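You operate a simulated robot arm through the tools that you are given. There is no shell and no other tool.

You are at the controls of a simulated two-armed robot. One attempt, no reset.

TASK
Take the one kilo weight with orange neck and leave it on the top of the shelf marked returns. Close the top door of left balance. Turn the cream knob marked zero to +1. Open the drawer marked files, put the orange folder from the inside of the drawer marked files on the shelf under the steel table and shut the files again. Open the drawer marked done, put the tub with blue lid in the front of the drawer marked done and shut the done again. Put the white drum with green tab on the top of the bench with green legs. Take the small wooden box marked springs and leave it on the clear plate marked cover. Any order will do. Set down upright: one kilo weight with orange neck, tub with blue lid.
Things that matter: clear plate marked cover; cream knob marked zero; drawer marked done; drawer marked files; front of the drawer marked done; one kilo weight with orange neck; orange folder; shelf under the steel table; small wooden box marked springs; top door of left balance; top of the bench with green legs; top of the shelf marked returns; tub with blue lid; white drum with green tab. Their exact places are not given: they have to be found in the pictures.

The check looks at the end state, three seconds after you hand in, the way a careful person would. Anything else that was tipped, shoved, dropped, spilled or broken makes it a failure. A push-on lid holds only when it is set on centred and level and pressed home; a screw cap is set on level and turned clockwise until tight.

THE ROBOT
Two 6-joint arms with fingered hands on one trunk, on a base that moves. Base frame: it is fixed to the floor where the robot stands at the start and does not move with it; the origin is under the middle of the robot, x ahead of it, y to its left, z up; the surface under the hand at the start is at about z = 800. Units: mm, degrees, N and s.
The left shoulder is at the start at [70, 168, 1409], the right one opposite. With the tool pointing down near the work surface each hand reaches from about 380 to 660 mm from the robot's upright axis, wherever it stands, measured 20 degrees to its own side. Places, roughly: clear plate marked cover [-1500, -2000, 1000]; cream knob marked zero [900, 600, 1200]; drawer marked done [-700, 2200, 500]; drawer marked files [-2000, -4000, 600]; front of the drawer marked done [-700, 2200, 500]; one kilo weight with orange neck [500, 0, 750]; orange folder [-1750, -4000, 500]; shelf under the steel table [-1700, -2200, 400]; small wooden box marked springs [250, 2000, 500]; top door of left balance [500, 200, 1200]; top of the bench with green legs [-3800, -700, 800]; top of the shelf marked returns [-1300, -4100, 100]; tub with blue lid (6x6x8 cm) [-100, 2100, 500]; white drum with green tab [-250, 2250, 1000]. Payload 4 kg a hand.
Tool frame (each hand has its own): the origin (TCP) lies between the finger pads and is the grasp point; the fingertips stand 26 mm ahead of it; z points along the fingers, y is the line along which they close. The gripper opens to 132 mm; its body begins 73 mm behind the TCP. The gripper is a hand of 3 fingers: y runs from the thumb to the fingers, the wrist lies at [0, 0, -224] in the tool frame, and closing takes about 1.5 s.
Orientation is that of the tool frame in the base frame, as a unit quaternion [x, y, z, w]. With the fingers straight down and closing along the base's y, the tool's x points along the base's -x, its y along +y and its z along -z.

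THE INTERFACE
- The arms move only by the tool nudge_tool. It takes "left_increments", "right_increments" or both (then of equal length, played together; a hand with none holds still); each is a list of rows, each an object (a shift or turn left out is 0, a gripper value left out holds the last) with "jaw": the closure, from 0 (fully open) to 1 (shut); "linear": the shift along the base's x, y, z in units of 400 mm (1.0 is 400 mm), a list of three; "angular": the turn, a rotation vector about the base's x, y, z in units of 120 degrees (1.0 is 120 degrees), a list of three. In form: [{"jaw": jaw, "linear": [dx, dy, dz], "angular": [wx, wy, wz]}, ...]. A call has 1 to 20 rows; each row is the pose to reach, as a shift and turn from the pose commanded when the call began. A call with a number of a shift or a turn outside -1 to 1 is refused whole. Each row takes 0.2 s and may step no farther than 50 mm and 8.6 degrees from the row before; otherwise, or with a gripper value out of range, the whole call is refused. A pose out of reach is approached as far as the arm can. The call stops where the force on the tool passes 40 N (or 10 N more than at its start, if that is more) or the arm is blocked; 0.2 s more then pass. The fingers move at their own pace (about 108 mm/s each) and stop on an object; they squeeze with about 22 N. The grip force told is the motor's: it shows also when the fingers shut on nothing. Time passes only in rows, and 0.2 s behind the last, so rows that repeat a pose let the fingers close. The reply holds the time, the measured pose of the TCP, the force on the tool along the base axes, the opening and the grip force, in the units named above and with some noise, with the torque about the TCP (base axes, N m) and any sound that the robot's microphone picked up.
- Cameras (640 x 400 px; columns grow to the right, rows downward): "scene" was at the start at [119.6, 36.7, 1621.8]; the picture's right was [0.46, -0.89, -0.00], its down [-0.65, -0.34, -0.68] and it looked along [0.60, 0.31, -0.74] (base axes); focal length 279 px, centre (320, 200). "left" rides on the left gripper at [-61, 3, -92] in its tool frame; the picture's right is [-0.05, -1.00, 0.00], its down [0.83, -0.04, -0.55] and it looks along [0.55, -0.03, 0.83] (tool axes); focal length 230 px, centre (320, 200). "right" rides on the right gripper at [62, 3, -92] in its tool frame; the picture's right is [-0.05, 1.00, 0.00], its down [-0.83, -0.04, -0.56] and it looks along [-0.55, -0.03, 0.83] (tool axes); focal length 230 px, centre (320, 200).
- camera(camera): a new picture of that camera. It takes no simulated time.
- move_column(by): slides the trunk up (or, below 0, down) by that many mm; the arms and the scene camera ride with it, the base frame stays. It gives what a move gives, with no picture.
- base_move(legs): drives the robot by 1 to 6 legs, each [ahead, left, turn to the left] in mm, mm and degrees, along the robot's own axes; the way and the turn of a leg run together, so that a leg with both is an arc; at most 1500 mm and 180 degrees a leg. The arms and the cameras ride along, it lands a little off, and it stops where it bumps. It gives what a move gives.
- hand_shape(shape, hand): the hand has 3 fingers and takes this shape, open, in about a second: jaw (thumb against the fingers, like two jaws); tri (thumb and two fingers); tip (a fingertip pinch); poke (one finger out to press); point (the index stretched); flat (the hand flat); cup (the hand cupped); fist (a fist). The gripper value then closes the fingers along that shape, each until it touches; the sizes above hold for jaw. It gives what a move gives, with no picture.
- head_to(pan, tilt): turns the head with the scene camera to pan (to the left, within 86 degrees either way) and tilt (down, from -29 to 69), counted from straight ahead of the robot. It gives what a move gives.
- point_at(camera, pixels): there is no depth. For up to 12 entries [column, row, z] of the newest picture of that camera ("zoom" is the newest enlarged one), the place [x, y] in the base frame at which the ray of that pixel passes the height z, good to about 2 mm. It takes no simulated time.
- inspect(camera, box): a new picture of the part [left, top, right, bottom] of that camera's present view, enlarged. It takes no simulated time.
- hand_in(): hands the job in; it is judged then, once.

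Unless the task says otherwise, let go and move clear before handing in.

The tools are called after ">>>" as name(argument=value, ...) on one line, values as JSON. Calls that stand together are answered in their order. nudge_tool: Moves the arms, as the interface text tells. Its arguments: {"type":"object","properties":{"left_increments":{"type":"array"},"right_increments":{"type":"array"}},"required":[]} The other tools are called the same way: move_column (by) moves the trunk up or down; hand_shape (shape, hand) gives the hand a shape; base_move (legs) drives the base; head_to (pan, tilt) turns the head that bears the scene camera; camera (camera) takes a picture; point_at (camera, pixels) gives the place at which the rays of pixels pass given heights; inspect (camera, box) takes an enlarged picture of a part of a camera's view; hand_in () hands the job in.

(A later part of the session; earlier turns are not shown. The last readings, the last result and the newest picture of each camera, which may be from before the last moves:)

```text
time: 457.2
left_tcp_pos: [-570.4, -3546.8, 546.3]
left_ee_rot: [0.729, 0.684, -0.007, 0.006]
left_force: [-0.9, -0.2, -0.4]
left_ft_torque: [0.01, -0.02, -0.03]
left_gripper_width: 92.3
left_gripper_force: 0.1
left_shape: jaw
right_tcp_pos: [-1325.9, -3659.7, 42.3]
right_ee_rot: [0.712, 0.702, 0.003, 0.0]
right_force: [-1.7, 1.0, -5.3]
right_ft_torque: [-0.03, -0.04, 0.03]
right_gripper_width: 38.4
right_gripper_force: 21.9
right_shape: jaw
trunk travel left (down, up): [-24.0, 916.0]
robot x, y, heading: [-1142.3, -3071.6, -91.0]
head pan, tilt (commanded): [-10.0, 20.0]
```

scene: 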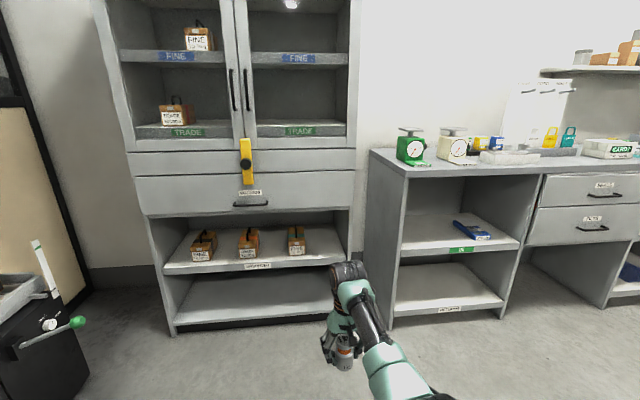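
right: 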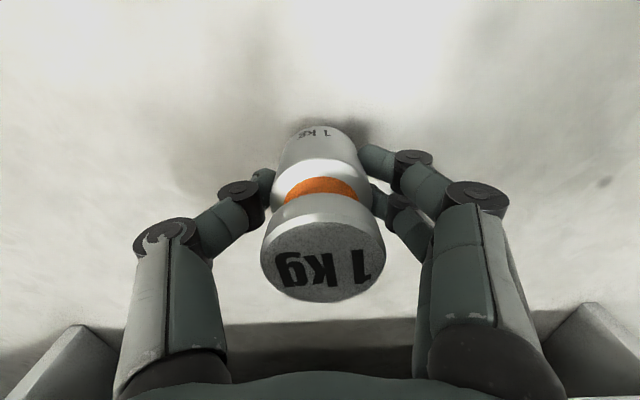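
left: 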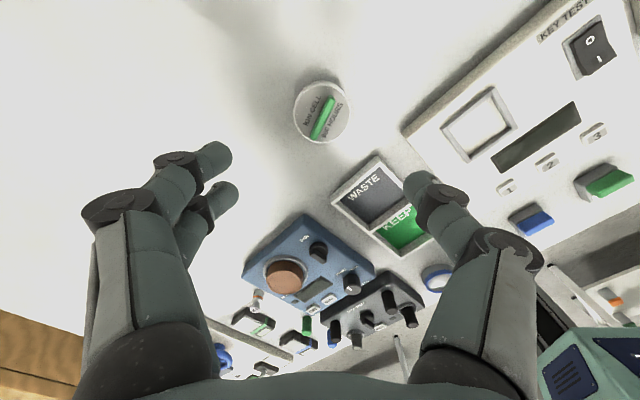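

>>> nudge_tool(right_increments=[{"linear": [0, 0, -0.005]}, {"linear": [0, 0, -0.008]}])

>>> nudge_tool(right_increments=[{"jaw": 0.8}, {"jaw": 0.6}, {"jaw": 0.45}, {"jaw": 0.35}, {"jaw": 0.35}, {"jaw": 0.35, "linear": [0, 0, 0.1]}, {"jaw": 0.35, "linear": [0, 0, 0.2]}, {"jaw": 0.35, "linear": [0, 0, 0.3]}])

>>> camera(camera="right")

```text
time: 457.8
left_tcp_pos: [-569.9, -3547.4, 546.2]
left_ee_rot: [0.729, 0.684, -0.007, 0.007]
left_force: [-0.2, -0.6, 0.6]
left_ft_torque: [-0.02, -0.06, 0.0]
left_gripper_width: 92.2
left_gripper_force: 0.1
left_shape: jaw
right_tcp_pos: [-1325.4, -3661.7, 39.9]
right_ee_rot: [0.712, 0.702, 0.002, 0.0]
right_force: [-1.5, 5.4, 5.9]
right_ft_torque: [0.11, 0.02, 0.03]
right_gripper_width: 38.7
right_gripper_force: 22.0
right_shape: jaw
trunk travel left (down, up): [-24.0, 916.0]
robot x, y, heading: [-1140.3, -3068.5, -91.2]
head pan, tilt (commanded): [-10.0, 20.0]
```

```text
time: 459.6
left_tcp_pos: [-569.7, -3547.3, 545.6]
left_ee_rot: [0.729, 0.684, -0.007, 0.007]
left_force: [-0.9, -0.1, 0.0]
left_ft_torque: [0.03, -0.02, 0.0]
left_gripper_width: 92.1
left_gripper_force: 0.1
left_shape: jaw
right_tcp_pos: [-1327.9, -3660.0, 161.7]
right_ee_rot: [0.712, 0.702, 0.004, 0.0]
right_force: [-0.3, 0.1, -0.1]
right_ft_torque: [0.03, -0.03, 0.05]
right_gripper_width: 85.6
right_gripper_force: 0.0
right_shape: jaw
trunk travel left (down, up): [-24.0, 916.0]
robot x, y, heading: [-1141.0, -3070.9, -91.3]
head pan, tilt (commanded): [-10.0, 20.0]
```

```text
taken
```

right: 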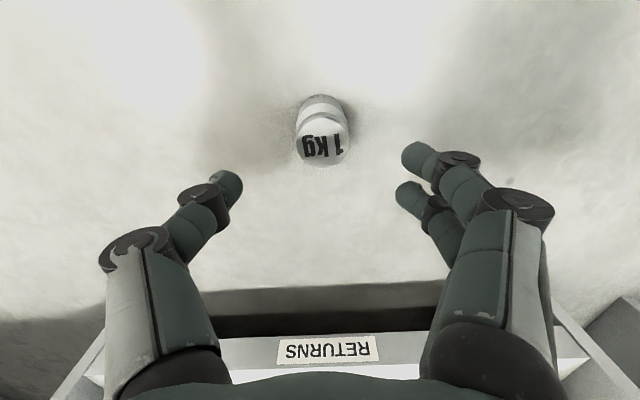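

Weight stands on the floor. Back off 150 mm, pitch the right hand 45° toward the shelf.

>>> base_move(legs=[[-150, 0, 0.5]])

>>> nudge_tool(right_increments=[{"linear": [0, -0.02, 0], "angular": [-0.063, 0, 0]}, {"linear": [0, -0.04, 0], "angular": [-0.126, 0, 0]}, {"linear": [0, -0.06, 0], "angular": [-0.19, 0, 0]}, {"linear": [0, -0.08, 0], "angular": [-0.253, 0, 0]}, {"linear": [0, -0.1, -0.01], "angular": [-0.316, 0, 0]}, {"linear": [0, -0.1, -0.02], "angular": [-0.375, 0, 0]}])

>>> camera(camera="right")

```text
time: 461.0
left_tcp_pos: [-564.4, -3388.0, 546.1]
left_ee_rot: [0.726, 0.687, -0.008, 0.008]
left_force: [-0.4, 1.0, -0.3]
left_ft_torque: [0.02, 0.01, 0.04]
left_gripper_width: 92.4
left_gripper_force: 0.2
left_shape: jaw
right_tcp_pos: [-1319.7, -3507.5, 161.8]
right_ee_rot: [0.709, 0.706, 0.003, 0.002]
right_force: [1.2, -0.4, 0.6]
right_ft_torque: [-0.03, -0.03, -0.01]
right_gripper_width: 85.2
right_gripper_force: 0.0
right_shape: jaw
trunk travel left (down, up): [-24.0, 916.0]
robot x, y, heading: [-1138.8, -2917.3, -90.1]
head pan, tilt (commanded): [-10.0, 20.0]
```

```text
time: 462.5
left_tcp_pos: [-556.5, -3379.5, 549.4]
left_ee_rot: [0.725, 0.688, -0.017, 0.008]
left_force: [0.3, -0.2, 0.0]
left_ft_torque: [-0.02, -0.02, 0.0]
left_gripper_width: 92.3
left_gripper_force: 0.2
left_shape: jaw
right_tcp_pos: [-1325.5, -3606.3, 264.2]
right_ee_rot: [0.625, 0.632, -0.332, 0.317]
right_force: [-0.6, 0.2, -0.6]
right_ft_torque: [0.0, 0.01, 0.02]
right_gripper_width: 85.4
right_gripper_force: 0.0
right_shape: jaw
trunk travel left (down, up): [-24.0, 916.0]
robot x, y, heading: [-1139.3, -2916.5, -90.6]
head pan, tilt (commanded): [-10.0, 20.0]
stopped in row 6 (right hand): the arm was blocked; the commanded pose is now the measured one
```

```text
taken
```

right: 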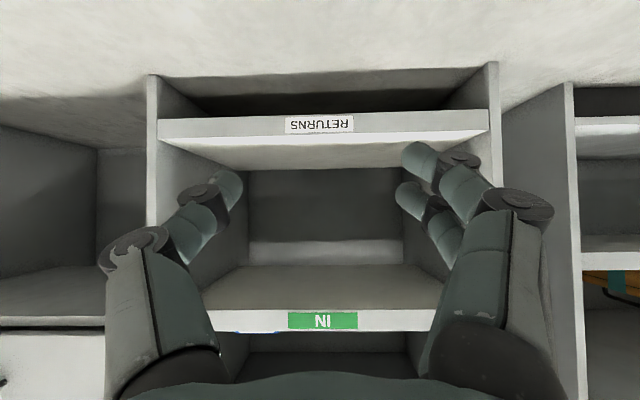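

The arm got blocked (likely the elbow against the base when folded); the hand is now at (−1325,−3606,264). Check the weight's state with the scene camera.

>>> head_to(pan=-15, tilt=40)

>>> camera(camera="scene")

```text
time: 463.3
left_tcp_pos: [-556.8, -3380.6, 549.5]
left_ee_rot: [0.725, 0.688, -0.016, 0.008]
left_force: [-0.2, -0.1, 0.9]
left_ft_torque: [0.03, -0.02, 0.0]
left_gripper_width: 92.0
left_gripper_force: 0.0
left_shape: jaw
right_tcp_pos: [-1325.5, -3607.7, 263.8]
right_ee_rot: [0.625, 0.63, -0.334, 0.317]
right_force: [-0.5, -0.1, -0.4]
right_ft_torque: [0.01, -0.04, -0.01]
right_gripper_width: 85.3
right_gripper_force: 0.0
right_shape: jaw
trunk travel left (down, up): [-24.0, 916.0]
robot x, y, heading: [-1137.8, -2916.7, -90.6]
head pan, tilt (commanded): [-15.0, 40.0]
```

```text
taken
```

scene: 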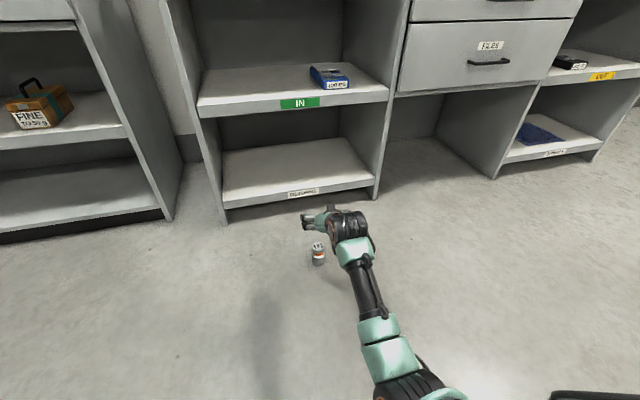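

The weight still stands. Raise the trunk 120 to unfold the elbow, then re-level the pitch to 45° and set a standoff.

>>> move_column(by=120)

>>> nudge_tool(right_increments=[{"linear": [0, 0, -0.05], "angular": [0.04, 0, 0]}, {"linear": [0, 0, -0.12], "angular": [0.08, 0, 0]}, {"linear": [0, 0.03, -0.22], "angular": [0.08, 0, 0]}, {"linear": [0, 0.05, -0.32], "angular": [0.08, 0, 0]}])

>>> camera(camera="right")

```text
time: 464.8
left_tcp_pos: [-563.3, -3386.3, 665.0]
left_ee_rot: [0.726, 0.687, -0.007, 0.008]
left_force: [0.3, 0.8, 0.4]
left_ft_torque: [-0.03, 0.0, -0.02]
left_gripper_width: 92.1
left_gripper_force: 0.1
left_shape: jaw
right_tcp_pos: [-1325.6, -3608.2, 365.4]
right_ee_rot: [0.63, 0.631, -0.324, 0.316]
right_force: [0.7, -0.4, 0.1]
right_ft_torque: [0.01, -0.01, -0.01]
right_gripper_width: 85.3
right_gripper_force: 0.0
right_shape: jaw
trunk travel left (down, up): [-144.0, 796.0]
robot x, y, heading: [-1137.8, -2918.9, -90.4]
head pan, tilt (commanded): [-15.0, 40.0]
```

```text
time: 465.8
left_tcp_pos: [-564.0, -3387.6, 665.6]
left_ee_rot: [0.726, 0.687, -0.007, 0.008]
left_force: [0.7, -0.2, -0.2]
left_ft_torque: [0.03, -0.01, 0.01]
left_gripper_width: 92.1
left_gripper_force: 0.0
left_shape: jaw
right_tcp_pos: [-1330.4, -3590.0, 239.1]
right_ee_rot: [0.654, 0.656, -0.27, 0.262]
right_force: [-0.6, -1.1, -1.1]
right_ft_torque: [-0.03, 0.0, -0.01]
right_gripper_width: 85.2
right_gripper_force: 0.0
right_shape: jaw
trunk travel left (down, up): [-144.0, 796.0]
robot x, y, heading: [-1142.0, -2918.8, -90.4]
head pan, tilt (commanded): [-15.0, 40.0]
```

```text
taken
```

right: 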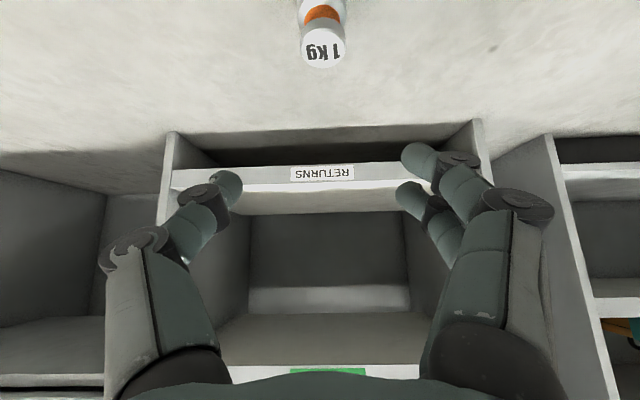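

>>> point_at(camera="right", pixels=[[322, 52, 78], [322, 45, 70], [327, 172, 105], [327, 166, 125], [185, 190, 125], [470, 170, 125]])

```text
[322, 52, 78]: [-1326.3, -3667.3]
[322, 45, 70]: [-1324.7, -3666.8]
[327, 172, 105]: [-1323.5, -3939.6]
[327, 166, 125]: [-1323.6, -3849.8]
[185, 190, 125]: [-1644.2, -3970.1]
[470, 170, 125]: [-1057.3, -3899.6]
```

Weight at (−1326,−3667). Move the base 85 mm ahead and go to a standoff on the 45° line.

>>> base_move(legs=[[85, 0, 0.3]])

>>> nudge_tool(right_increments=[{"linear": [0.002, 0.06, -0.07]}, {"linear": [0.005, 0.12, -0.15]}, {"linear": [0.01, 0.18, -0.24]}, {"linear": [0.01, 0.18, -0.33]}])

>>> camera(camera="right")

```text
time: 466.9
left_tcp_pos: [-560.7, -3469.7, 666.1]
left_ee_rot: [0.723, 0.69, -0.007, 0.007]
left_force: [0.5, -0.3, 0.1]
left_ft_torque: [0.01, -0.01, 0.02]
left_gripper_width: 92.2
left_gripper_force: 0.0
left_shape: jaw
right_tcp_pos: [-1324.4, -3675.8, 238.3]
right_ee_rot: [0.652, 0.658, -0.269, 0.263]
right_force: [0.0, 0.5, 0.1]
right_ft_torque: [-0.01, -0.01, -0.01]
right_gripper_width: 85.5
right_gripper_force: 0.1
right_shape: jaw
trunk travel left (down, up): [-144.0, 796.0]
robot x, y, heading: [-1137.4, -3005.6, -90.5]
head pan, tilt (commanded): [-15.0, 40.0]
```

```text
time: 467.9
left_tcp_pos: [-560.4, -3468.6, 666.1]
left_ee_rot: [0.723, 0.691, -0.008, 0.007]
left_force: [0.0, -0.5, -0.3]
left_ft_torque: [0.01, 0.02, 0.0]
left_gripper_width: 91.9
left_gripper_force: 0.1
left_shape: jaw
right_tcp_pos: [-1320.9, -3602.5, 109.0]
right_ee_rot: [0.652, 0.658, -0.269, 0.263]
right_force: [0.2, -0.6, -0.9]
right_ft_torque: [-0.02, -0.04, 0.01]
right_gripper_width: 85.5
right_gripper_force: 0.2
right_shape: jaw
trunk travel left (down, up): [-144.0, 796.0]
robot x, y, heading: [-1138.2, -3007.1, -90.1]
head pan, tilt (commanded): [-15.0, 40.0]
```

```text
taken
```

right: 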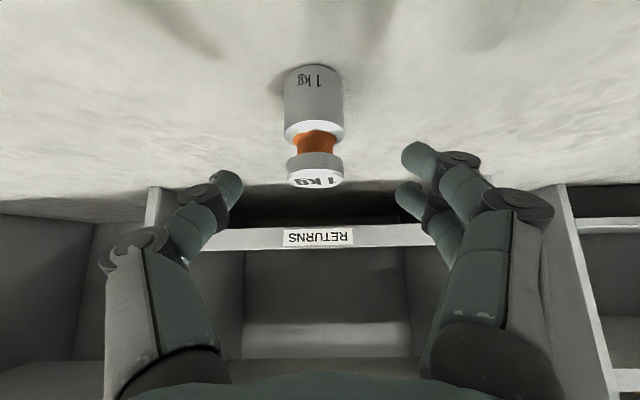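

Aligned within 5 mm. Advance along the 45° axis to the weight and close.

>>> nudge_tool(right_increments=[{"linear": [-0.006, -0.055, -0.055]}, {"linear": [-0.0125, -0.11, -0.11]}, {"linear": [-0.0125, -0.16, -0.16]}])

>>> camera(camera="right")

```text
time: 468.7
left_tcp_pos: [-561.2, -3468.8, 665.5]
left_ee_rot: [0.723, 0.69, -0.009, 0.007]
left_force: [0.3, -0.1, 0.1]
left_ft_torque: [0.0, 0.0, -0.01]
left_gripper_width: 92.2
left_gripper_force: 0.0
left_shape: jaw
right_tcp_pos: [-1325.5, -3648.1, 59.4]
right_ee_rot: [0.651, 0.658, -0.27, 0.265]
right_force: [-0.1, 0.6, 0.3]
right_ft_torque: [0.0, 0.02, -0.01]
right_gripper_width: 85.4
right_gripper_force: 0.0
right_shape: jaw
right hand out of reach, approached as far as the arm can: row 3
trunk travel left (down, up): [-144.0, 796.0]
robot x, y, heading: [-1140.1, -3005.5, -90.1]
head pan, tilt (commanded): [-15.0, 40.0]
```

```text
taken
```

right: 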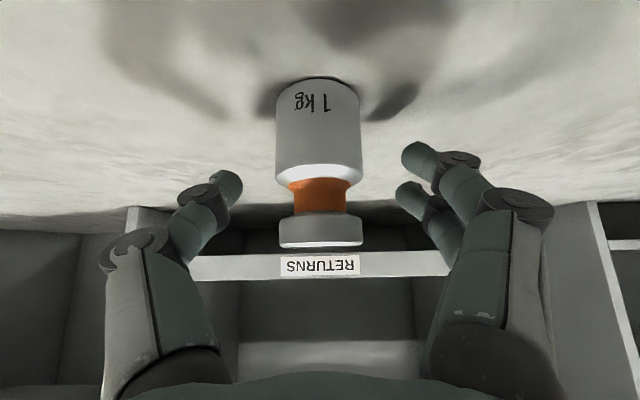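

Reach limit 19 mm short; lower the trunk 17 mm and drive forward 17 mm instead.

>>> move_column(by=-16)

>>> base_move(legs=[[17, 0, 0]])

>>> camera(camera="right")

```text
time: 469.3
left_tcp_pos: [-560.4, -3469.1, 649.9]
left_ee_rot: [0.723, 0.691, -0.008, 0.006]
left_force: [0.7, -0.5, -0.1]
left_ft_torque: [-0.05, -0.01, 0.0]
left_gripper_width: 92.3
left_gripper_force: 0.2
left_shape: jaw
right_tcp_pos: [-1324.5, -3648.4, 42.1]
right_ee_rot: [0.652, 0.658, -0.27, 0.262]
right_force: [-0.7, 0.6, -0.5]
right_ft_torque: [0.01, -0.01, -0.01]
right_gripper_width: 85.6
right_gripper_force: 0.2
right_shape: jaw
trunk travel left (down, up): [-128.0, 812.0]
robot x, y, heading: [-1139.1, -3001.2, -90.4]
head pan, tilt (commanded): [-15.0, 40.0]
```

```text
time: 470.1
left_tcp_pos: [-559.5, -3486.7, 649.6]
left_ee_rot: [0.724, 0.69, -0.008, 0.007]
left_force: [-0.2, -1.1, -0.4]
left_ft_torque: [0.03, -0.01, -0.01]
left_gripper_width: 92.1
left_gripper_force: 0.0
left_shape: jaw
right_tcp_pos: [-1325.0, -3664.6, 43.2]
right_ee_rot: [0.653, 0.658, -0.269, 0.262]
right_force: [0.3, -0.5, -0.6]
right_ft_torque: [-0.02, 0.02, -0.01]
right_gripper_width: 85.3
right_gripper_force: 0.0
right_shape: jaw
trunk travel left (down, up): [-128.0, 812.0]
robot x, y, heading: [-1141.3, -3023.1, -90.2]
head pan, tilt (commanded): [-15.0, 40.0]
```

```text
taken
```

right: 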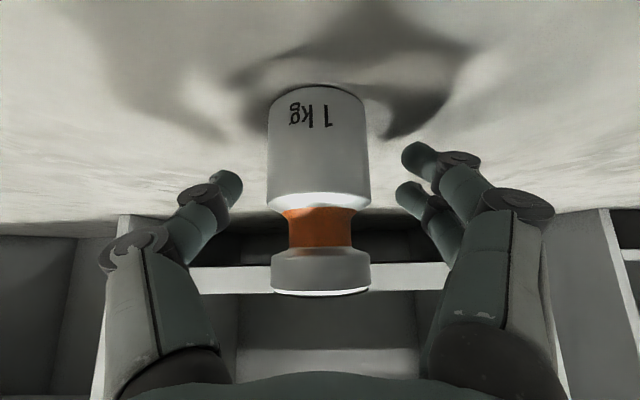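

Depth looks right. Close on the weight.

>>> nudge_tool(right_increments=[{"jaw": 0.5}, {"jaw": 0.7}, {"jaw": 1}, {"jaw": 1}, {"jaw": 1}, {"jaw": 1}])

>>> camera(camera="right")

```text
time: 471.5
left_tcp_pos: [-560.3, -3485.7, 650.3]
left_ee_rot: [0.724, 0.69, -0.008, 0.007]
left_force: [-1.1, 0.1, -0.4]
left_ft_torque: [0.0, 0.03, -0.03]
left_gripper_width: 91.9
left_gripper_force: 0.0
left_shape: jaw
right_tcp_pos: [-1325.0, -3667.1, 42.1]
right_ee_rot: [0.652, 0.658, -0.271, 0.263]
right_force: [-1.6, -3.3, 0.4]
right_ft_torque: [-0.02, -0.07, -0.02]
right_gripper_width: 30.0
right_gripper_force: 22.1
right_shape: jaw
trunk travel left (down, up): [-128.0, 812.0]
robot x, y, heading: [-1140.2, -3019.6, -90.2]
head pan, tilt (commanded): [-15.0, 40.0]
```

```text
taken
```

right: 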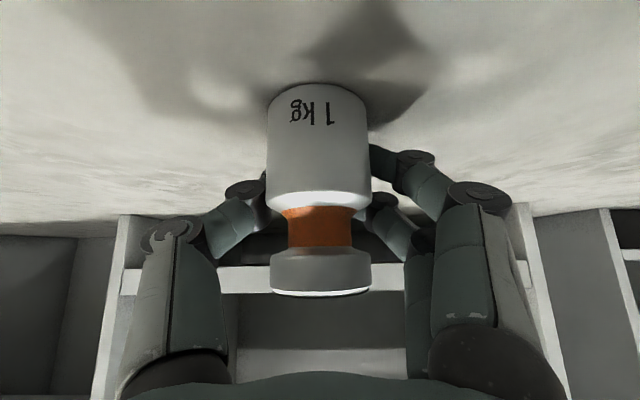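

Width 30 (<39), so slightly too deep. Reopen, back 12 mm, regrip.

>>> nudge_tool(right_increments=[{"jaw": 0.7}, {"jaw": 0.45}, {"jaw": 0.4}, {"jaw": 0.4, "linear": [0, 0.015, 0]}, {"jaw": 0.4, "linear": [0, 0.032, 0]}, {"jaw": 0.6, "linear": [0, 0.032, 0]}, {"jaw": 0.8, "linear": [0, 0.032, 0]}, {"jaw": 1, "linear": [0, 0.032, 0]}, {"jaw": 1, "linear": [0, 0.032, 0]}, {"jaw": 1, "linear": [0, 0.032, 0]}])

>>> camera(camera="right")

```text
time: 473.7
left_tcp_pos: [-561.1, -3486.9, 650.3]
left_ee_rot: [0.723, 0.691, -0.007, 0.007]
left_force: [0.1, 0.4, 0.8]
left_ft_torque: [0.02, 0.01, -0.02]
left_gripper_width: 92.0
left_gripper_force: 0.1
left_shape: jaw
right_tcp_pos: [-1324.7, -3651.5, 43.3]
right_ee_rot: [0.652, 0.658, -0.27, 0.263]
right_force: [-0.9, -4.0, 0.1]
right_ft_torque: [0.02, -0.02, 0.05]
right_gripper_width: 39.6
right_gripper_force: 21.7
right_shape: jaw
right hand out of reach, approached as far as the arm can: row 4
trunk travel left (down, up): [-128.0, 812.0]
robot x, y, heading: [-1137.8, -3016.3, -90.2]
head pan, tilt (commanded): [-15.0, 40.0]
```

```text
taken
```

right: 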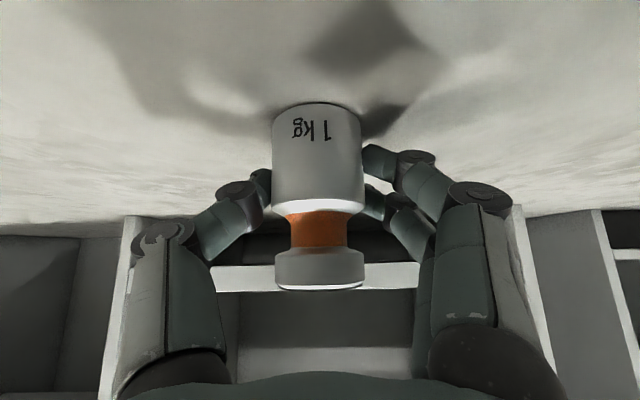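

Good grip (39.6 mm). Lift with the trunk 145 mm and check.

>>> move_column(by=147)

>>> camera(camera="right")

>>> camera(camera="scene")

```text
time: 475.4
left_tcp_pos: [-561.2, -3487.1, 795.9]
left_ee_rot: [0.723, 0.691, -0.008, 0.006]
left_force: [0.2, 0.0, 0.5]
left_ft_torque: [-0.02, 0.0, -0.03]
left_gripper_width: 92.1
left_gripper_force: 0.1
left_shape: jaw
right_tcp_pos: [-1323.5, -3651.0, 188.2]
right_ee_rot: [0.653, 0.658, -0.269, 0.262]
right_force: [-0.6, -0.4, -9.7]
right_ft_torque: [0.07, 0.01, 0.02]
right_gripper_width: 39.2
right_gripper_force: 22.0
right_shape: jaw
trunk travel left (down, up): [-275.0, 665.0]
robot x, y, heading: [-1139.3, -3019.4, -90.1]
head pan, tilt (commanded): [-15.0, 40.0]
```

```text
taken
```

right: 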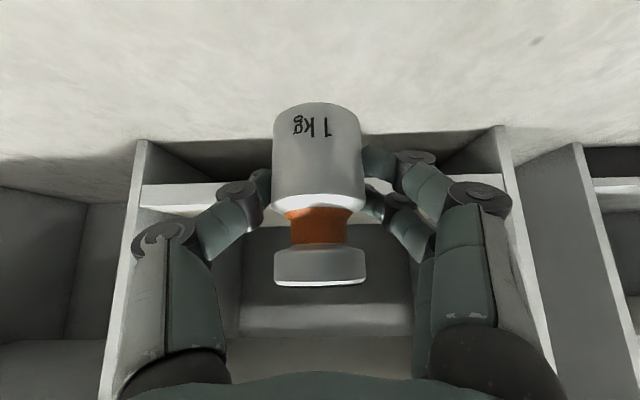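

```text
taken
```

scene: 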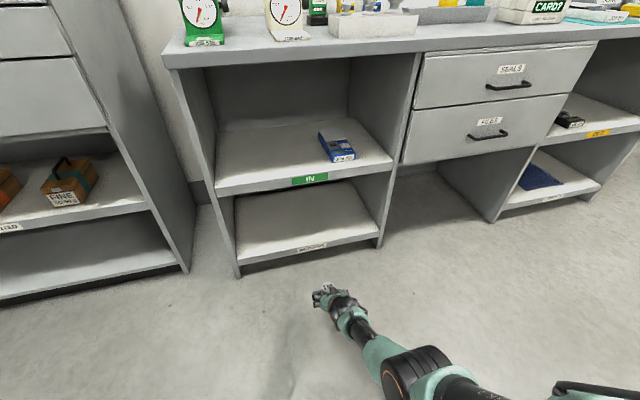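

Weight held upright. Raise 10 mm more and drive 290 mm forward to bring it over the RETURNS shelf edge; check view.

>>> nudge_tool(right_increments=[{"linear": [0, 0, 0.03]}])

>>> base_move(legs=[[255, 0, 0]])

>>> camera(camera="right")

>>> head_to(pan=-10, tilt=45)

>>> camera(camera="scene")

```text
time: 475.8
left_tcp_pos: [-560.4, -3487.7, 796.8]
left_ee_rot: [0.724, 0.69, -0.007, 0.006]
left_force: [-0.3, 0.4, 0.0]
left_ft_torque: [0.0, -0.01, 0.01]
left_gripper_width: 92.1
left_gripper_force: 0.0
left_shape: jaw
right_tcp_pos: [-1323.1, -3651.7, 200.5]
right_ee_rot: [0.652, 0.658, -0.269, 0.262]
right_force: [0.2, -0.1, -9.6]
right_ft_torque: [0.06, -0.04, 0.0]
right_gripper_width: 39.5
right_gripper_force: 22.2
right_shape: jaw
trunk travel left (down, up): [-275.0, 665.0]
robot x, y, heading: [-1135.5, -3019.4, -90.2]
head pan, tilt (commanded): [-15.0, 40.0]
```

```text
time: 477.7
left_tcp_pos: [-555.1, -3733.1, 796.0]
left_ee_rot: [0.719, 0.695, -0.007, 0.007]
left_force: [-0.3, -0.3, 0.1]
left_ft_torque: [0.0, 0.0, -0.01]
left_gripper_width: 92.0
left_gripper_force: 0.1
left_shape: jaw
right_tcp_pos: [-1314.7, -3905.5, 199.5]
right_ee_rot: [0.649, 0.662, -0.268, 0.263]
right_force: [0.0, 0.3, -10.0]
right_ft_torque: [0.07, -0.01, 0.01]
right_gripper_width: 39.2
right_gripper_force: 22.1
right_shape: jaw
trunk travel left (down, up): [-275.0, 665.0]
robot x, y, heading: [-1140.8, -3272.7, -89.6]
head pan, tilt (commanded): [-15.0, 40.0]
```

```text
taken
```

right: 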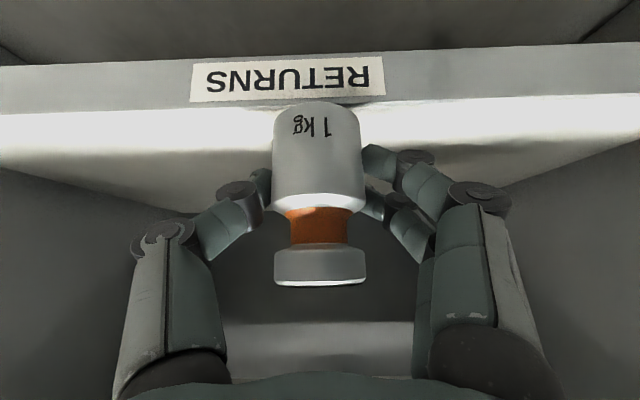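

```text
time: 478.3
left_tcp_pos: [-554.5, -3732.3, 795.3]
left_ee_rot: [0.719, 0.695, -0.007, 0.007]
left_force: [-0.3, 0.0, 0.0]
left_ft_torque: [-0.02, 0.0, -0.01]
left_gripper_width: 92.3
left_gripper_force: 0.0
left_shape: jaw
right_tcp_pos: [-1314.4, -3905.2, 200.7]
right_ee_rot: [0.649, 0.663, -0.267, 0.263]
right_force: [-0.7, -0.1, -10.5]
right_ft_torque: [0.05, 0.01, 0.02]
right_gripper_width: 39.5
right_gripper_force: 21.8
right_shape: jaw
trunk travel left (down, up): [-275.0, 665.0]
robot x, y, heading: [-1135.9, -3273.7, -89.5]
head pan, tilt (commanded): [-10.0, 45.0]
```

```text
taken
```

scene: 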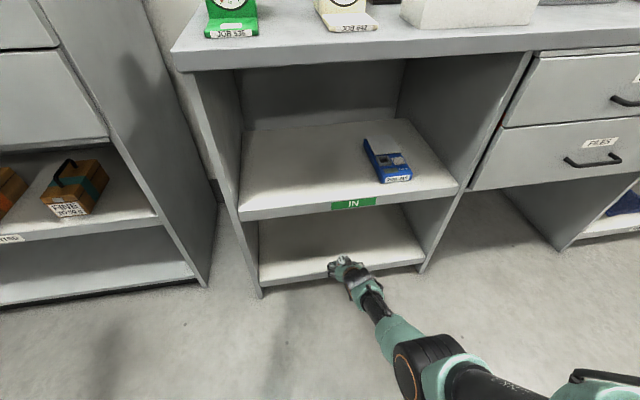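

>>> point_at(camera="right", pixels=[[480, 103, 120], [480, 103, 130], [480, 103, 140], [290, 78, 105], [290, 78, 115], [480, 58, 90], [480, 58, 80]])

```text
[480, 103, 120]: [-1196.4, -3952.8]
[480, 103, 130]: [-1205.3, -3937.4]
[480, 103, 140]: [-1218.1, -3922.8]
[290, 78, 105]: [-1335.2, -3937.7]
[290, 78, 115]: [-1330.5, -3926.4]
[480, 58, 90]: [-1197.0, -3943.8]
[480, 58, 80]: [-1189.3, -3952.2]
```

Shelf top z≈128. Drive in 85 mm more, then lower onto the shelf.

>>> base_move(legs=[[85, 0, 0]])

>>> nudge_tool(right_increments=[{"linear": [0, 0, -0.03]}, {"linear": [0, 0, -0.05]}])

>>> camera(camera="right")

```text
time: 479.4
left_tcp_pos: [-553.2, -3816.5, 797.3]
left_ee_rot: [0.719, 0.695, -0.007, 0.006]
left_force: [-1.0, 0.2, -0.1]
left_ft_torque: [0.0, 0.0, -0.02]
left_gripper_width: 92.1
left_gripper_force: 0.1
left_shape: jaw
right_tcp_pos: [-1313.7, -3987.9, 198.9]
right_ee_rot: [0.649, 0.662, -0.267, 0.263]
right_force: [0.9, 0.1, -9.8]
right_ft_torque: [0.05, -0.03, 0.01]
right_gripper_width: 39.3
right_gripper_force: 21.8
right_shape: jaw
trunk travel left (down, up): [-275.0, 665.0]
robot x, y, heading: [-1138.7, -3361.4, -89.2]
head pan, tilt (commanded): [-10.0, 45.0]
```

```text
time: 480.0
left_tcp_pos: [-552.4, -3814.0, 795.6]
left_ee_rot: [0.719, 0.695, -0.007, 0.006]
left_force: [-0.2, -0.3, -1.2]
left_ft_torque: [0.0, 0.0, 0.0]
left_gripper_width: 92.0
left_gripper_force: 0.1
left_shape: jaw
right_tcp_pos: [-1312.4, -3988.1, 179.6]
right_ee_rot: [0.649, 0.662, -0.267, 0.264]
right_force: [0.1, -1.0, -8.9]
right_ft_torque: [0.11, -0.01, 0.0]
right_gripper_width: 39.4
right_gripper_force: 22.0
right_shape: jaw
trunk travel left (down, up): [-275.0, 665.0]
robot x, y, heading: [-1137.0, -3359.1, -89.5]
head pan, tilt (commanded): [-10.0, 45.0]
```

```text
taken
```

right: 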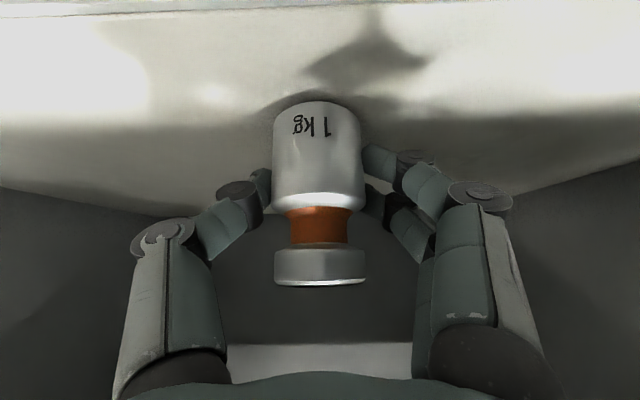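

Continue lowering in 3 mm steps until contact.

>>> nudge_tool(right_increments=[{"linear": [0, 0, -0.008]}, {"linear": [0, 0, -0.016]}])

>>> nudge_tool(right_increments=[{"linear": [0, 0, -0.006]}, {"linear": [0, 0, -0.012]}])

```text
time: 480.6
left_tcp_pos: [-553.3, -3813.8, 796.3]
left_ee_rot: [0.719, 0.695, -0.008, 0.007]
left_force: [0.2, 0.5, 0.9]
left_ft_torque: [0.01, 0.01, 0.0]
left_gripper_width: 92.1
left_gripper_force: 0.2
left_shape: jaw
right_tcp_pos: [-1313.5, -3985.2, 176.2]
right_ee_rot: [0.649, 0.662, -0.267, 0.263]
right_force: [0.4, -0.1, -9.6]
right_ft_torque: [0.07, -0.03, -0.01]
right_gripper_width: 39.2
right_gripper_force: 21.5
right_shape: jaw
trunk travel left (down, up): [-275.0, 665.0]
robot x, y, heading: [-1135.8, -3355.2, -89.4]
head pan, tilt (commanded): [-10.0, 45.0]
```

```text
time: 481.2
left_tcp_pos: [-553.2, -3814.6, 797.2]
left_ee_rot: [0.719, 0.695, -0.007, 0.006]
left_force: [-0.1, 0.4, -0.2]
left_ft_torque: [-0.01, 0.02, 0.02]
left_gripper_width: 91.9
left_gripper_force: 0.0
left_shape: jaw
right_tcp_pos: [-1313.7, -3983.7, 174.5]
right_ee_rot: [0.648, 0.663, -0.267, 0.265]
right_force: [-0.5, -0.6, -7.1]
right_ft_torque: [0.08, -0.04, 0.0]
right_gripper_width: 39.0
right_gripper_force: 21.8
right_shape: jaw
right hand out of reach, approached as far as the arm can: row 1, 2
trunk travel left (down, up): [-275.0, 665.0]
robot x, y, heading: [-1138.9, -3356.0, -89.4]
head pan, tilt (commanded): [-10.0, 45.0]
```

>>> move_column(by=-3)

>>> move_column(by=-2)

```text
time: 481.7
left_tcp_pos: [-553.9, -3813.9, 793.8]
left_ee_rot: [0.719, 0.695, -0.007, 0.008]
left_force: [0.0, -0.6, 0.5]
left_ft_torque: [-0.02, 0.0, -0.03]
left_gripper_width: 92.0
left_gripper_force: 0.1
left_shape: jaw
right_tcp_pos: [-1313.8, -3985.8, 171.9]
right_ee_rot: [0.648, 0.662, -0.268, 0.265]
right_force: [0.6, 0.0, 0.8]
right_ft_torque: [0.05, -0.06, -0.06]
right_gripper_width: 39.7
right_gripper_force: 22.1
right_shape: jaw
trunk travel left (down, up): [-272.0, 668.0]
robot x, y, heading: [-1139.0, -3357.5, -89.7]
head pan, tilt (commanded): [-10.0, 45.0]
```

```text
time: 482.2
left_tcp_pos: [-553.7, -3814.0, 792.3]
left_ee_rot: [0.719, 0.695, -0.009, 0.008]
left_force: [0.9, 0.1, 0.7]
left_ft_torque: [-0.03, 0.01, 0.0]
left_gripper_width: 92.2
left_gripper_force: 0.1
left_shape: jaw
right_tcp_pos: [-1314.1, -3985.4, 172.5]
right_ee_rot: [0.647, 0.662, -0.269, 0.266]
right_force: [0.1, 2.6, 12.1]
right_ft_torque: [-0.02, -0.01, 0.02]
right_gripper_width: 39.6
right_gripper_force: 21.5
right_shape: jaw
trunk travel left (down, up): [-270.0, 670.0]
robot x, y, heading: [-1135.7, -3357.3, -89.4]
head pan, tilt (commanded): [-10.0, 45.0]
```

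The shelf carries the weight now (+12 N). Open and withdraw along the 45° axis.

>>> nudge_tool(right_increments=[{"jaw": 0.8}, {"jaw": 0.6}, {"jaw": 0.45}, {"jaw": 0.35}, {"jaw": 0.35}, {"jaw": 0.35, "linear": [0, 0.06, 0.05]}, {"jaw": 0.35, "linear": [0, 0.14, 0.12]}, {"jaw": 0.35, "linear": [0, 0.22, 0.19]}])

>>> camera(camera="right")

```text
time: 483.7
left_tcp_pos: [-553.9, -3813.6, 791.9]
left_ee_rot: [0.72, 0.693, -0.007, 0.007]
left_force: [0.0, -0.2, 0.0]
left_ft_torque: [0.03, 0.02, 0.02]
left_gripper_width: 91.9
left_gripper_force: 0.0
left_shape: jaw
right_tcp_pos: [-1329.6, -3938.0, 164.6]
right_ee_rot: [0.658, 0.663, -0.283, 0.218]
right_force: [0.5, 5.9, 18.3]
right_ft_torque: [0.14, -0.9, 0.32]
right_gripper_width: 84.1
right_gripper_force: 0.1
right_shape: jaw
right hand out of reach, approached as far as the arm can: row 6
trunk travel left (down, up): [-270.0, 670.0]
robot x, y, heading: [-1132.2, -3354.5, -89.6]
head pan, tilt (commanded): [-10.0, 45.0]
stopped in row 7 (right hand): the force on the tool passed its limit at 59 N (the readings are from after the stop); the commanded pose is now the measured one
```

```text
taken
```

right: 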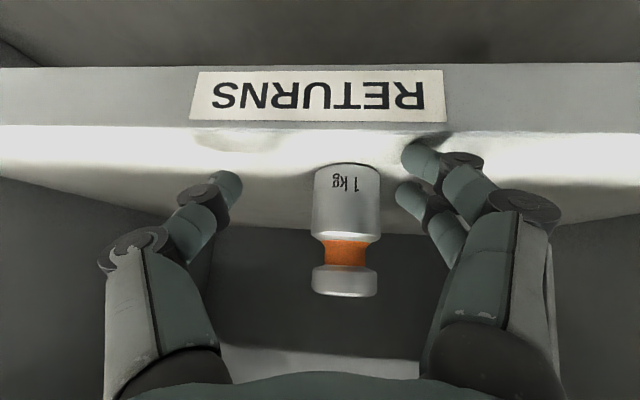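

The arm hit its limits and pressed on the shelf edge (59 N stop), but the weight stands upright at (345,230). Relieve with the trunk up, then back the base away.

>>> move_column(by=25)

>>> camera(camera="right")

```text
time: 484.4
left_tcp_pos: [-554.1, -3814.9, 817.2]
left_ee_rot: [0.72, 0.694, -0.007, 0.007]
left_force: [-0.3, 0.0, -0.6]
left_ft_torque: [0.01, -0.01, -0.03]
left_gripper_width: 92.1
left_gripper_force: 0.0
left_shape: jaw
right_tcp_pos: [-1331.0, -3934.8, 184.9]
right_ee_rot: [0.659, 0.665, -0.281, 0.214]
right_force: [-1.0, -0.3, 0.8]
right_ft_torque: [0.03, 0.02, 0.04]
right_gripper_width: 85.7
right_gripper_force: 0.0
right_shape: jaw
trunk travel left (down, up): [-295.0, 645.0]
robot x, y, heading: [-1137.6, -3354.7, -89.4]
head pan, tilt (commanded): [-10.0, 45.0]
```

```text
taken
```

right: 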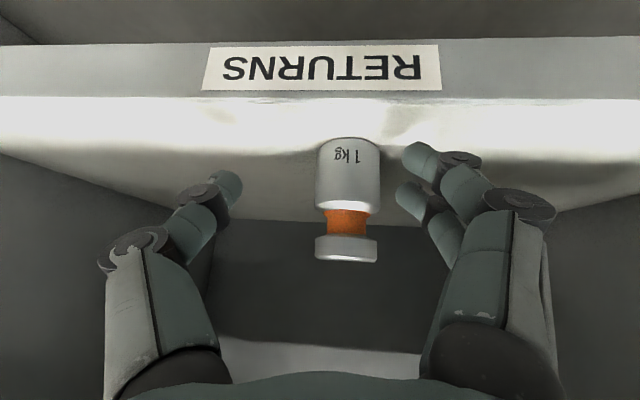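

Free now and the weight is upright. Back off 200 mm.

>>> base_move(legs=[[-220, 0, 0]])

>>> camera(camera="right")

>>> inspect(camera="scene", box=[240, 160, 440, 300])

```text
time: 486.1
left_tcp_pos: [-555.5, -3590.0, 816.4]
left_ee_rot: [0.719, 0.695, -0.008, 0.007]
left_force: [0.1, 0.0, 0.3]
left_ft_torque: [-0.02, 0.04, 0.01]
left_gripper_width: 92.1
left_gripper_force: 0.1
left_shape: jaw
right_tcp_pos: [-1330.8, -3712.3, 186.5]
right_ee_rot: [0.657, 0.665, -0.282, 0.216]
right_force: [0.4, 1.2, 0.2]
right_ft_torque: [0.01, 0.0, 0.02]
right_gripper_width: 85.5
right_gripper_force: 0.0
right_shape: jaw
trunk travel left (down, up): [-295.0, 645.0]
robot x, y, heading: [-1136.7, -3134.4, -89.2]
head pan, tilt (commanded): [-10.0, 45.0]
```

```text
taken
```

right: 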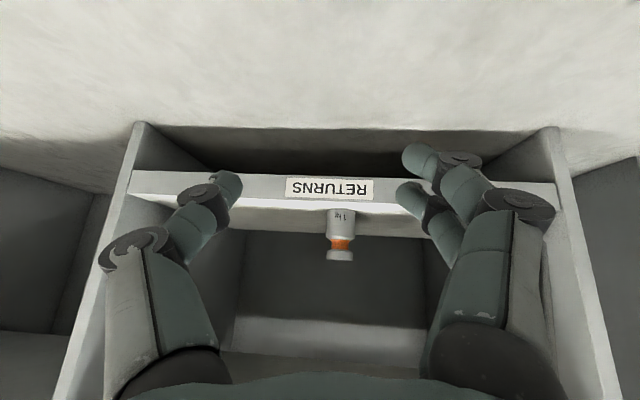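

```text
2.86 times, centred on (340, 230) of scene
```

zoom: 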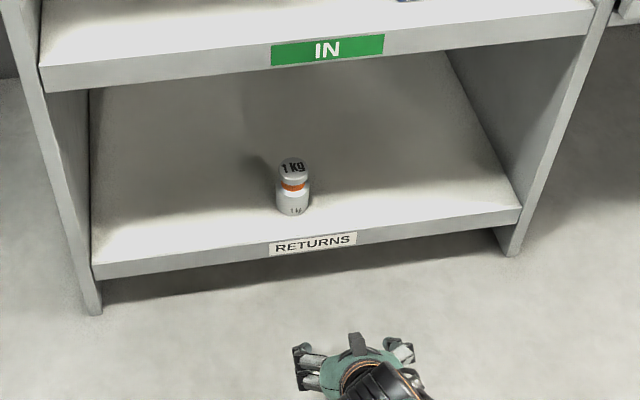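

The weight stands upright on RETURNS. Next FILES: handle ≈ (−2018,−3911,569). Raise the right hand and tilt the left hand forward at the same time.

>>> nudge_tool(left_increments=[{"linear": [-0.028, -0.033, 0.01], "angular": [-0.068, 0, 0]}, {"linear": [-0.057, -0.065, 0.02], "angular": [-0.136, 0, 0]}, {"linear": [-0.086, -0.098, 0.03], "angular": [-0.204, 0, 0]}, {"linear": [-0.114, -0.13, 0.04], "angular": [-0.273, 0, 0]}, {"linear": [-0.143, -0.163, 0.05], "angular": [-0.341, 0, 0]}, {"linear": [-0.172, -0.196, 0.06], "angular": [-0.409, 0, 0]}, {"linear": [-0.2, -0.229, 0.07], "angular": [-0.477, 0, 0]}, {"linear": [-0.229, -0.262, 0.08], "angular": [-0.545, 0, 0]}, {"linear": [-0.257, -0.294, 0.09], "angular": [-0.614, 0, 0]}, {"linear": [-0.286, -0.327, 0.1], "angular": [-0.682, 0, 0]}, {"linear": [-0.315, -0.36, 0.11], "angular": [-0.75, 0, 0]}], right_increments=[{"linear": [0, -0.01, 0.09]}, {"linear": [0, -0.02, 0.18]}, {"linear": [0, -0.03, 0.27]}, {"linear": [0, -0.04, 0.36]}, {"linear": [0, -0.05, 0.45]}, {"linear": [0, -0.06, 0.54]}, {"linear": [0, -0.07, 0.63]}, {"linear": [0, -0.08, 0.72]}, {"linear": [0, -0.09, 0.81]}, {"linear": [0, -0.1, 0.9]}, {"linear": [0, -0.1, 0.99]}])

>>> nudge_tool(left_increments=[{"angular": [0, -0.068, 0]}, {"angular": [0, -0.136, 0]}, {"angular": [0, -0.204, 0]}, {"angular": [0, -0.273, 0]}, {"angular": [0, -0.341, 0]}, {"angular": [0, -0.409, 0]}, {"angular": [0, -0.477, 0]}, {"angular": [0, -0.545, 0]}, {"angular": [0, -0.614, 0]}, {"angular": [0, -0.682, 0]}, {"angular": [0, -0.75, 0]}], right_increments=[{"linear": [0, 0, 0.03]}, {"linear": [0, 0, 0.06]}, {"linear": [0, 0, 0.09]}, {"linear": [0, 0, 0.12]}, {"linear": [0, 0, 0.15]}, {"linear": [0, 0, 0.18]}, {"linear": [0, 0, 0.21]}, {"linear": [0, 0, 0.24]}, {"linear": [0, 0, 0.27]}, {"linear": [0, 0, 0.3]}, {"linear": [0, 0, 0.3]}])

```text
time: 488.5
left_tcp_pos: [-681.6, -3754.7, 858.0]
left_ee_rot: [0.503, 0.486, -0.497, 0.513]
left_force: [-0.2, -0.3, -0.6]
left_ft_torque: [0.01, -0.01, -0.02]
left_gripper_width: 92.2
left_gripper_force: 0.0
left_shape: jaw
left hand out of reach, approached as far as the arm can: row 6, 7, 8, 9, 10, 11
right_tcp_pos: [-1349.2, -3751.6, 582.0]
right_ee_rot: [0.656, 0.665, -0.297, 0.197]
right_force: [-0.4, -0.2, -0.1]
right_ft_torque: [0.01, 0.01, -0.02]
right_gripper_width: 85.8
right_gripper_force: 0.1
right_shape: jaw
trunk travel left (down, up): [-295.0, 645.0]
robot x, y, heading: [-1137.9, -3132.6, -89.1]
head pan, tilt (commanded): [-10.0, 45.0]
```

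```text
time: 490.9
left_tcp_pos: [-685.2, -3751.6, 863.1]
left_ee_rot: [0.707, -0.018, 0.006, 0.707]
left_force: [-0.5, -0.5, 0.3]
left_ft_torque: [0.03, -0.01, -0.01]
left_gripper_width: 92.0
left_gripper_force: 0.1
left_shape: jaw
right_tcp_pos: [-1331.5, -3755.7, 702.7]
right_ee_rot: [0.657, 0.665, -0.281, 0.215]
right_force: [-0.1, -0.7, -0.3]
right_ft_torque: [-0.01, -0.02, 0.01]
right_gripper_width: 85.4
right_gripper_force: 0.0
right_shape: jaw
trunk travel left (down, up): [-295.0, 645.0]
robot x, y, heading: [-1139.3, -3135.0, -89.5]
head pan, tilt (commanded): [-10.0, 45.0]
```

Left hand is horizontal and rolled. Drive along −x to stand for FILES (R≈(−2473,−3135)), then lower the trunk fully.

>>> base_move(legs=[[0, -1334, -0.5]])

>>> move_column(by=-293)

>>> camera(camera="left")

>>> head_to(pan=25, tilt=15)

>>> camera(camera="scene")

```text
time: 497.6
left_tcp_pos: [-2017.9, -3770.2, 863.7]
left_ee_rot: [0.708, -0.017, 0.007, 0.706]
left_force: [0.2, -0.7, -0.5]
left_ft_torque: [-0.04, 0.02, -0.03]
left_gripper_width: 92.6
left_gripper_force: 0.1
left_shape: jaw
right_tcp_pos: [-2664.0, -3776.7, 702.5]
right_ee_rot: [0.655, 0.667, -0.28, 0.216]
right_force: [0.7, 0.4, 0.5]
right_ft_torque: [-0.01, -0.02, -0.01]
right_gripper_width: 85.5
right_gripper_force: 0.0
right_shape: jaw
trunk travel left (down, up): [-295.0, 645.0]
robot x, y, heading: [-2475.8, -3155.3, -88.8]
head pan, tilt (commanded): [-10.0, 45.0]
```

```text
time: 500.6
left_tcp_pos: [-2017.7, -3769.3, 570.2]
left_ee_rot: [0.707, -0.017, 0.007, 0.707]
left_force: [-0.2, 0.7, 0.4]
left_ft_torque: [-0.02, 0.02, 0.0]
left_gripper_width: 92.3
left_gripper_force: 0.1
left_shape: jaw
right_tcp_pos: [-2664.3, -3778.3, 409.6]
right_ee_rot: [0.655, 0.667, -0.28, 0.217]
right_force: [-0.4, 0.4, 0.4]
right_ft_torque: [-0.01, 0.03, 0.0]
right_gripper_width: 85.3
right_gripper_force: 0.0
right_shape: jaw
trunk travel left (down, up): [-2.0, 938.0]
robot x, y, heading: [-2473.7, -3155.4, -88.9]
head pan, tilt (commanded): [-10.0, 45.0]
```

```text
taken
```

left: 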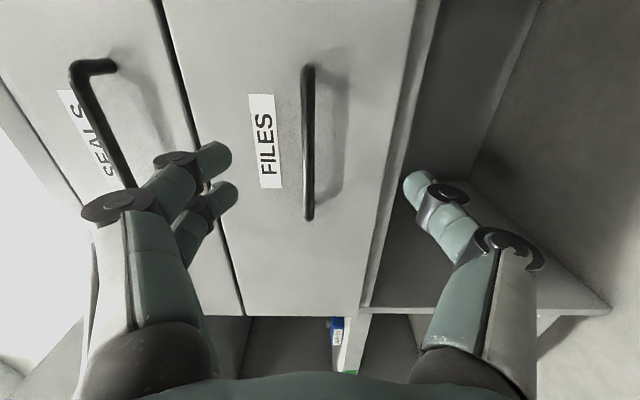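

```text
time: 501.6
left_tcp_pos: [-2018.7, -3769.4, 569.6]
left_ee_rot: [0.708, -0.016, 0.008, 0.706]
left_force: [0.2, 0.4, 0.6]
left_ft_torque: [-0.04, 0.01, -0.03]
left_gripper_width: 92.2
left_gripper_force: 0.1
left_shape: jaw
right_tcp_pos: [-2663.5, -3778.2, 409.9]
right_ee_rot: [0.655, 0.667, -0.281, 0.216]
right_force: [0.2, 0.4, 0.0]
right_ft_torque: [0.02, 0.0, -0.01]
right_gripper_width: 85.6
right_gripper_force: 0.0
right_shape: jaw
trunk travel left (down, up): [-2.0, 938.0]
robot x, y, heading: [-2472.6, -3154.7, -88.6]
head pan, tilt (commanded): [25.0, 15.0]
```

```text
taken
```

scene: 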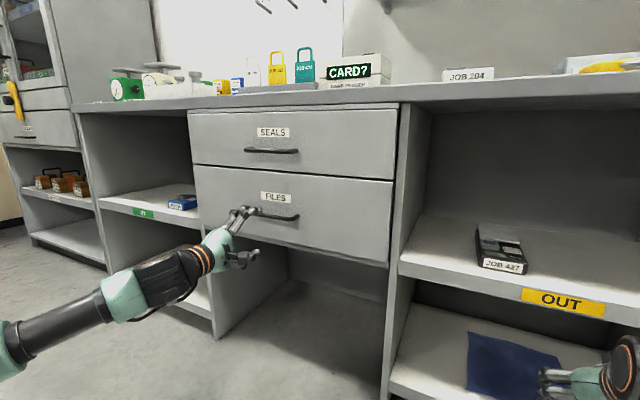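

FILES handle is seen at (308,140) between fingers and thumb. Pull the right hand back a bit before advancing.

>>> nudge_tool(right_increments=[{"linear": [-0.07, 0.05, 0.05]}, {"linear": [-0.14, 0.1, 0.1]}, {"linear": [-0.21, 0.15, 0.12]}, {"linear": [-0.25, 0.2, 0.12]}])

>>> base_move(legs=[[80, 0, -1.0]])

>>> camera(camera="left")

```text
time: 502.6
left_tcp_pos: [-2018.1, -3769.0, 569.4]
left_ee_rot: [0.707, -0.016, 0.008, 0.707]
left_force: [-0.2, 0.6, -0.2]
left_ft_torque: [-0.01, -0.02, -0.02]
left_gripper_width: 92.1
left_gripper_force: 0.0
left_shape: jaw
right_tcp_pos: [-2789.6, -3707.0, 432.2]
right_ee_rot: [0.655, 0.666, -0.281, 0.22]
right_force: [0.0, -0.2, 0.0]
right_ft_torque: [0.01, 0.03, 0.01]
right_gripper_width: 85.6
right_gripper_force: 0.1
right_shape: jaw
right hand out of reach, approached as far as the arm can: row 2, 3, 4
trunk travel left (down, up): [-2.0, 938.0]
robot x, y, heading: [-2473.2, -3154.4, -89.2]
head pan, tilt (commanded): [25.0, 15.0]
```

```text
time: 503.6
left_tcp_pos: [-2028.9, -3858.0, 569.2]
left_ee_rot: [0.707, -0.023, 0.0, 0.706]
left_force: [0.2, 0.4, -0.1]
left_ft_torque: [0.01, -0.02, -0.02]
left_gripper_width: 92.0
left_gripper_force: 0.1
left_shape: jaw
right_tcp_pos: [-2800.0, -3780.8, 433.4]
right_ee_rot: [0.659, 0.662, -0.283, 0.218]
right_force: [-0.3, 0.0, 0.0]
right_ft_torque: [0.01, 0.01, -0.02]
right_gripper_width: 85.5
right_gripper_force: 0.1
right_shape: jaw
trunk travel left (down, up): [-2.0, 938.0]
robot x, y, heading: [-2474.4, -3236.9, -90.0]
head pan, tilt (commanded): [25.0, 15.0]
```

```text
taken
```

left: 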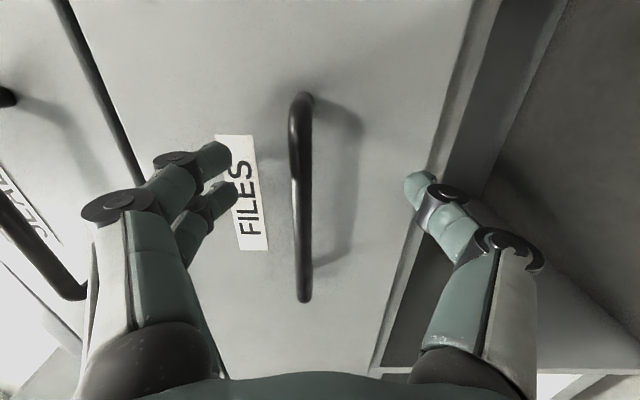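

The bar is ~9 mm above centre. Raise 9 mm and advance 15 mm by arm, watching force.

>>> nudge_tool(left_increments=[{"linear": [0, 0, 0.012]}, {"linear": [0, 0, 0.023]}, {"linear": [0, -0.02, 0.023]}, {"linear": [0, -0.04, 0.023]}])

>>> camera(camera="left")

```text
time: 504.6
left_tcp_pos: [-2028.2, -3873.4, 578.8]
left_ee_rot: [0.706, -0.021, 0.001, 0.708]
left_force: [0.8, -0.6, -0.4]
left_ft_torque: [0.02, 0.01, 0.0]
left_gripper_width: 92.1
left_gripper_force: 0.0
left_shape: jaw
right_tcp_pos: [-2797.5, -3780.4, 433.4]
right_ee_rot: [0.66, 0.661, -0.283, 0.218]
right_force: [-0.7, -0.3, -0.6]
right_ft_torque: [-0.02, -0.05, -0.03]
right_gripper_width: 85.5
right_gripper_force: 0.0
right_shape: jaw
trunk travel left (down, up): [-2.0, 938.0]
robot x, y, heading: [-2477.7, -3235.8, -89.9]
head pan, tilt (commanded): [25.0, 15.0]
```

```text
taken
```

left: 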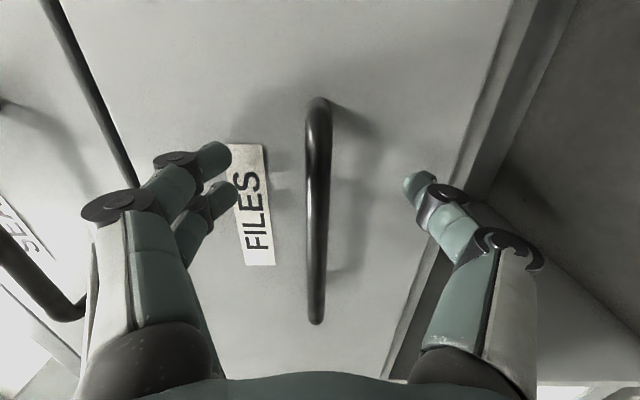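

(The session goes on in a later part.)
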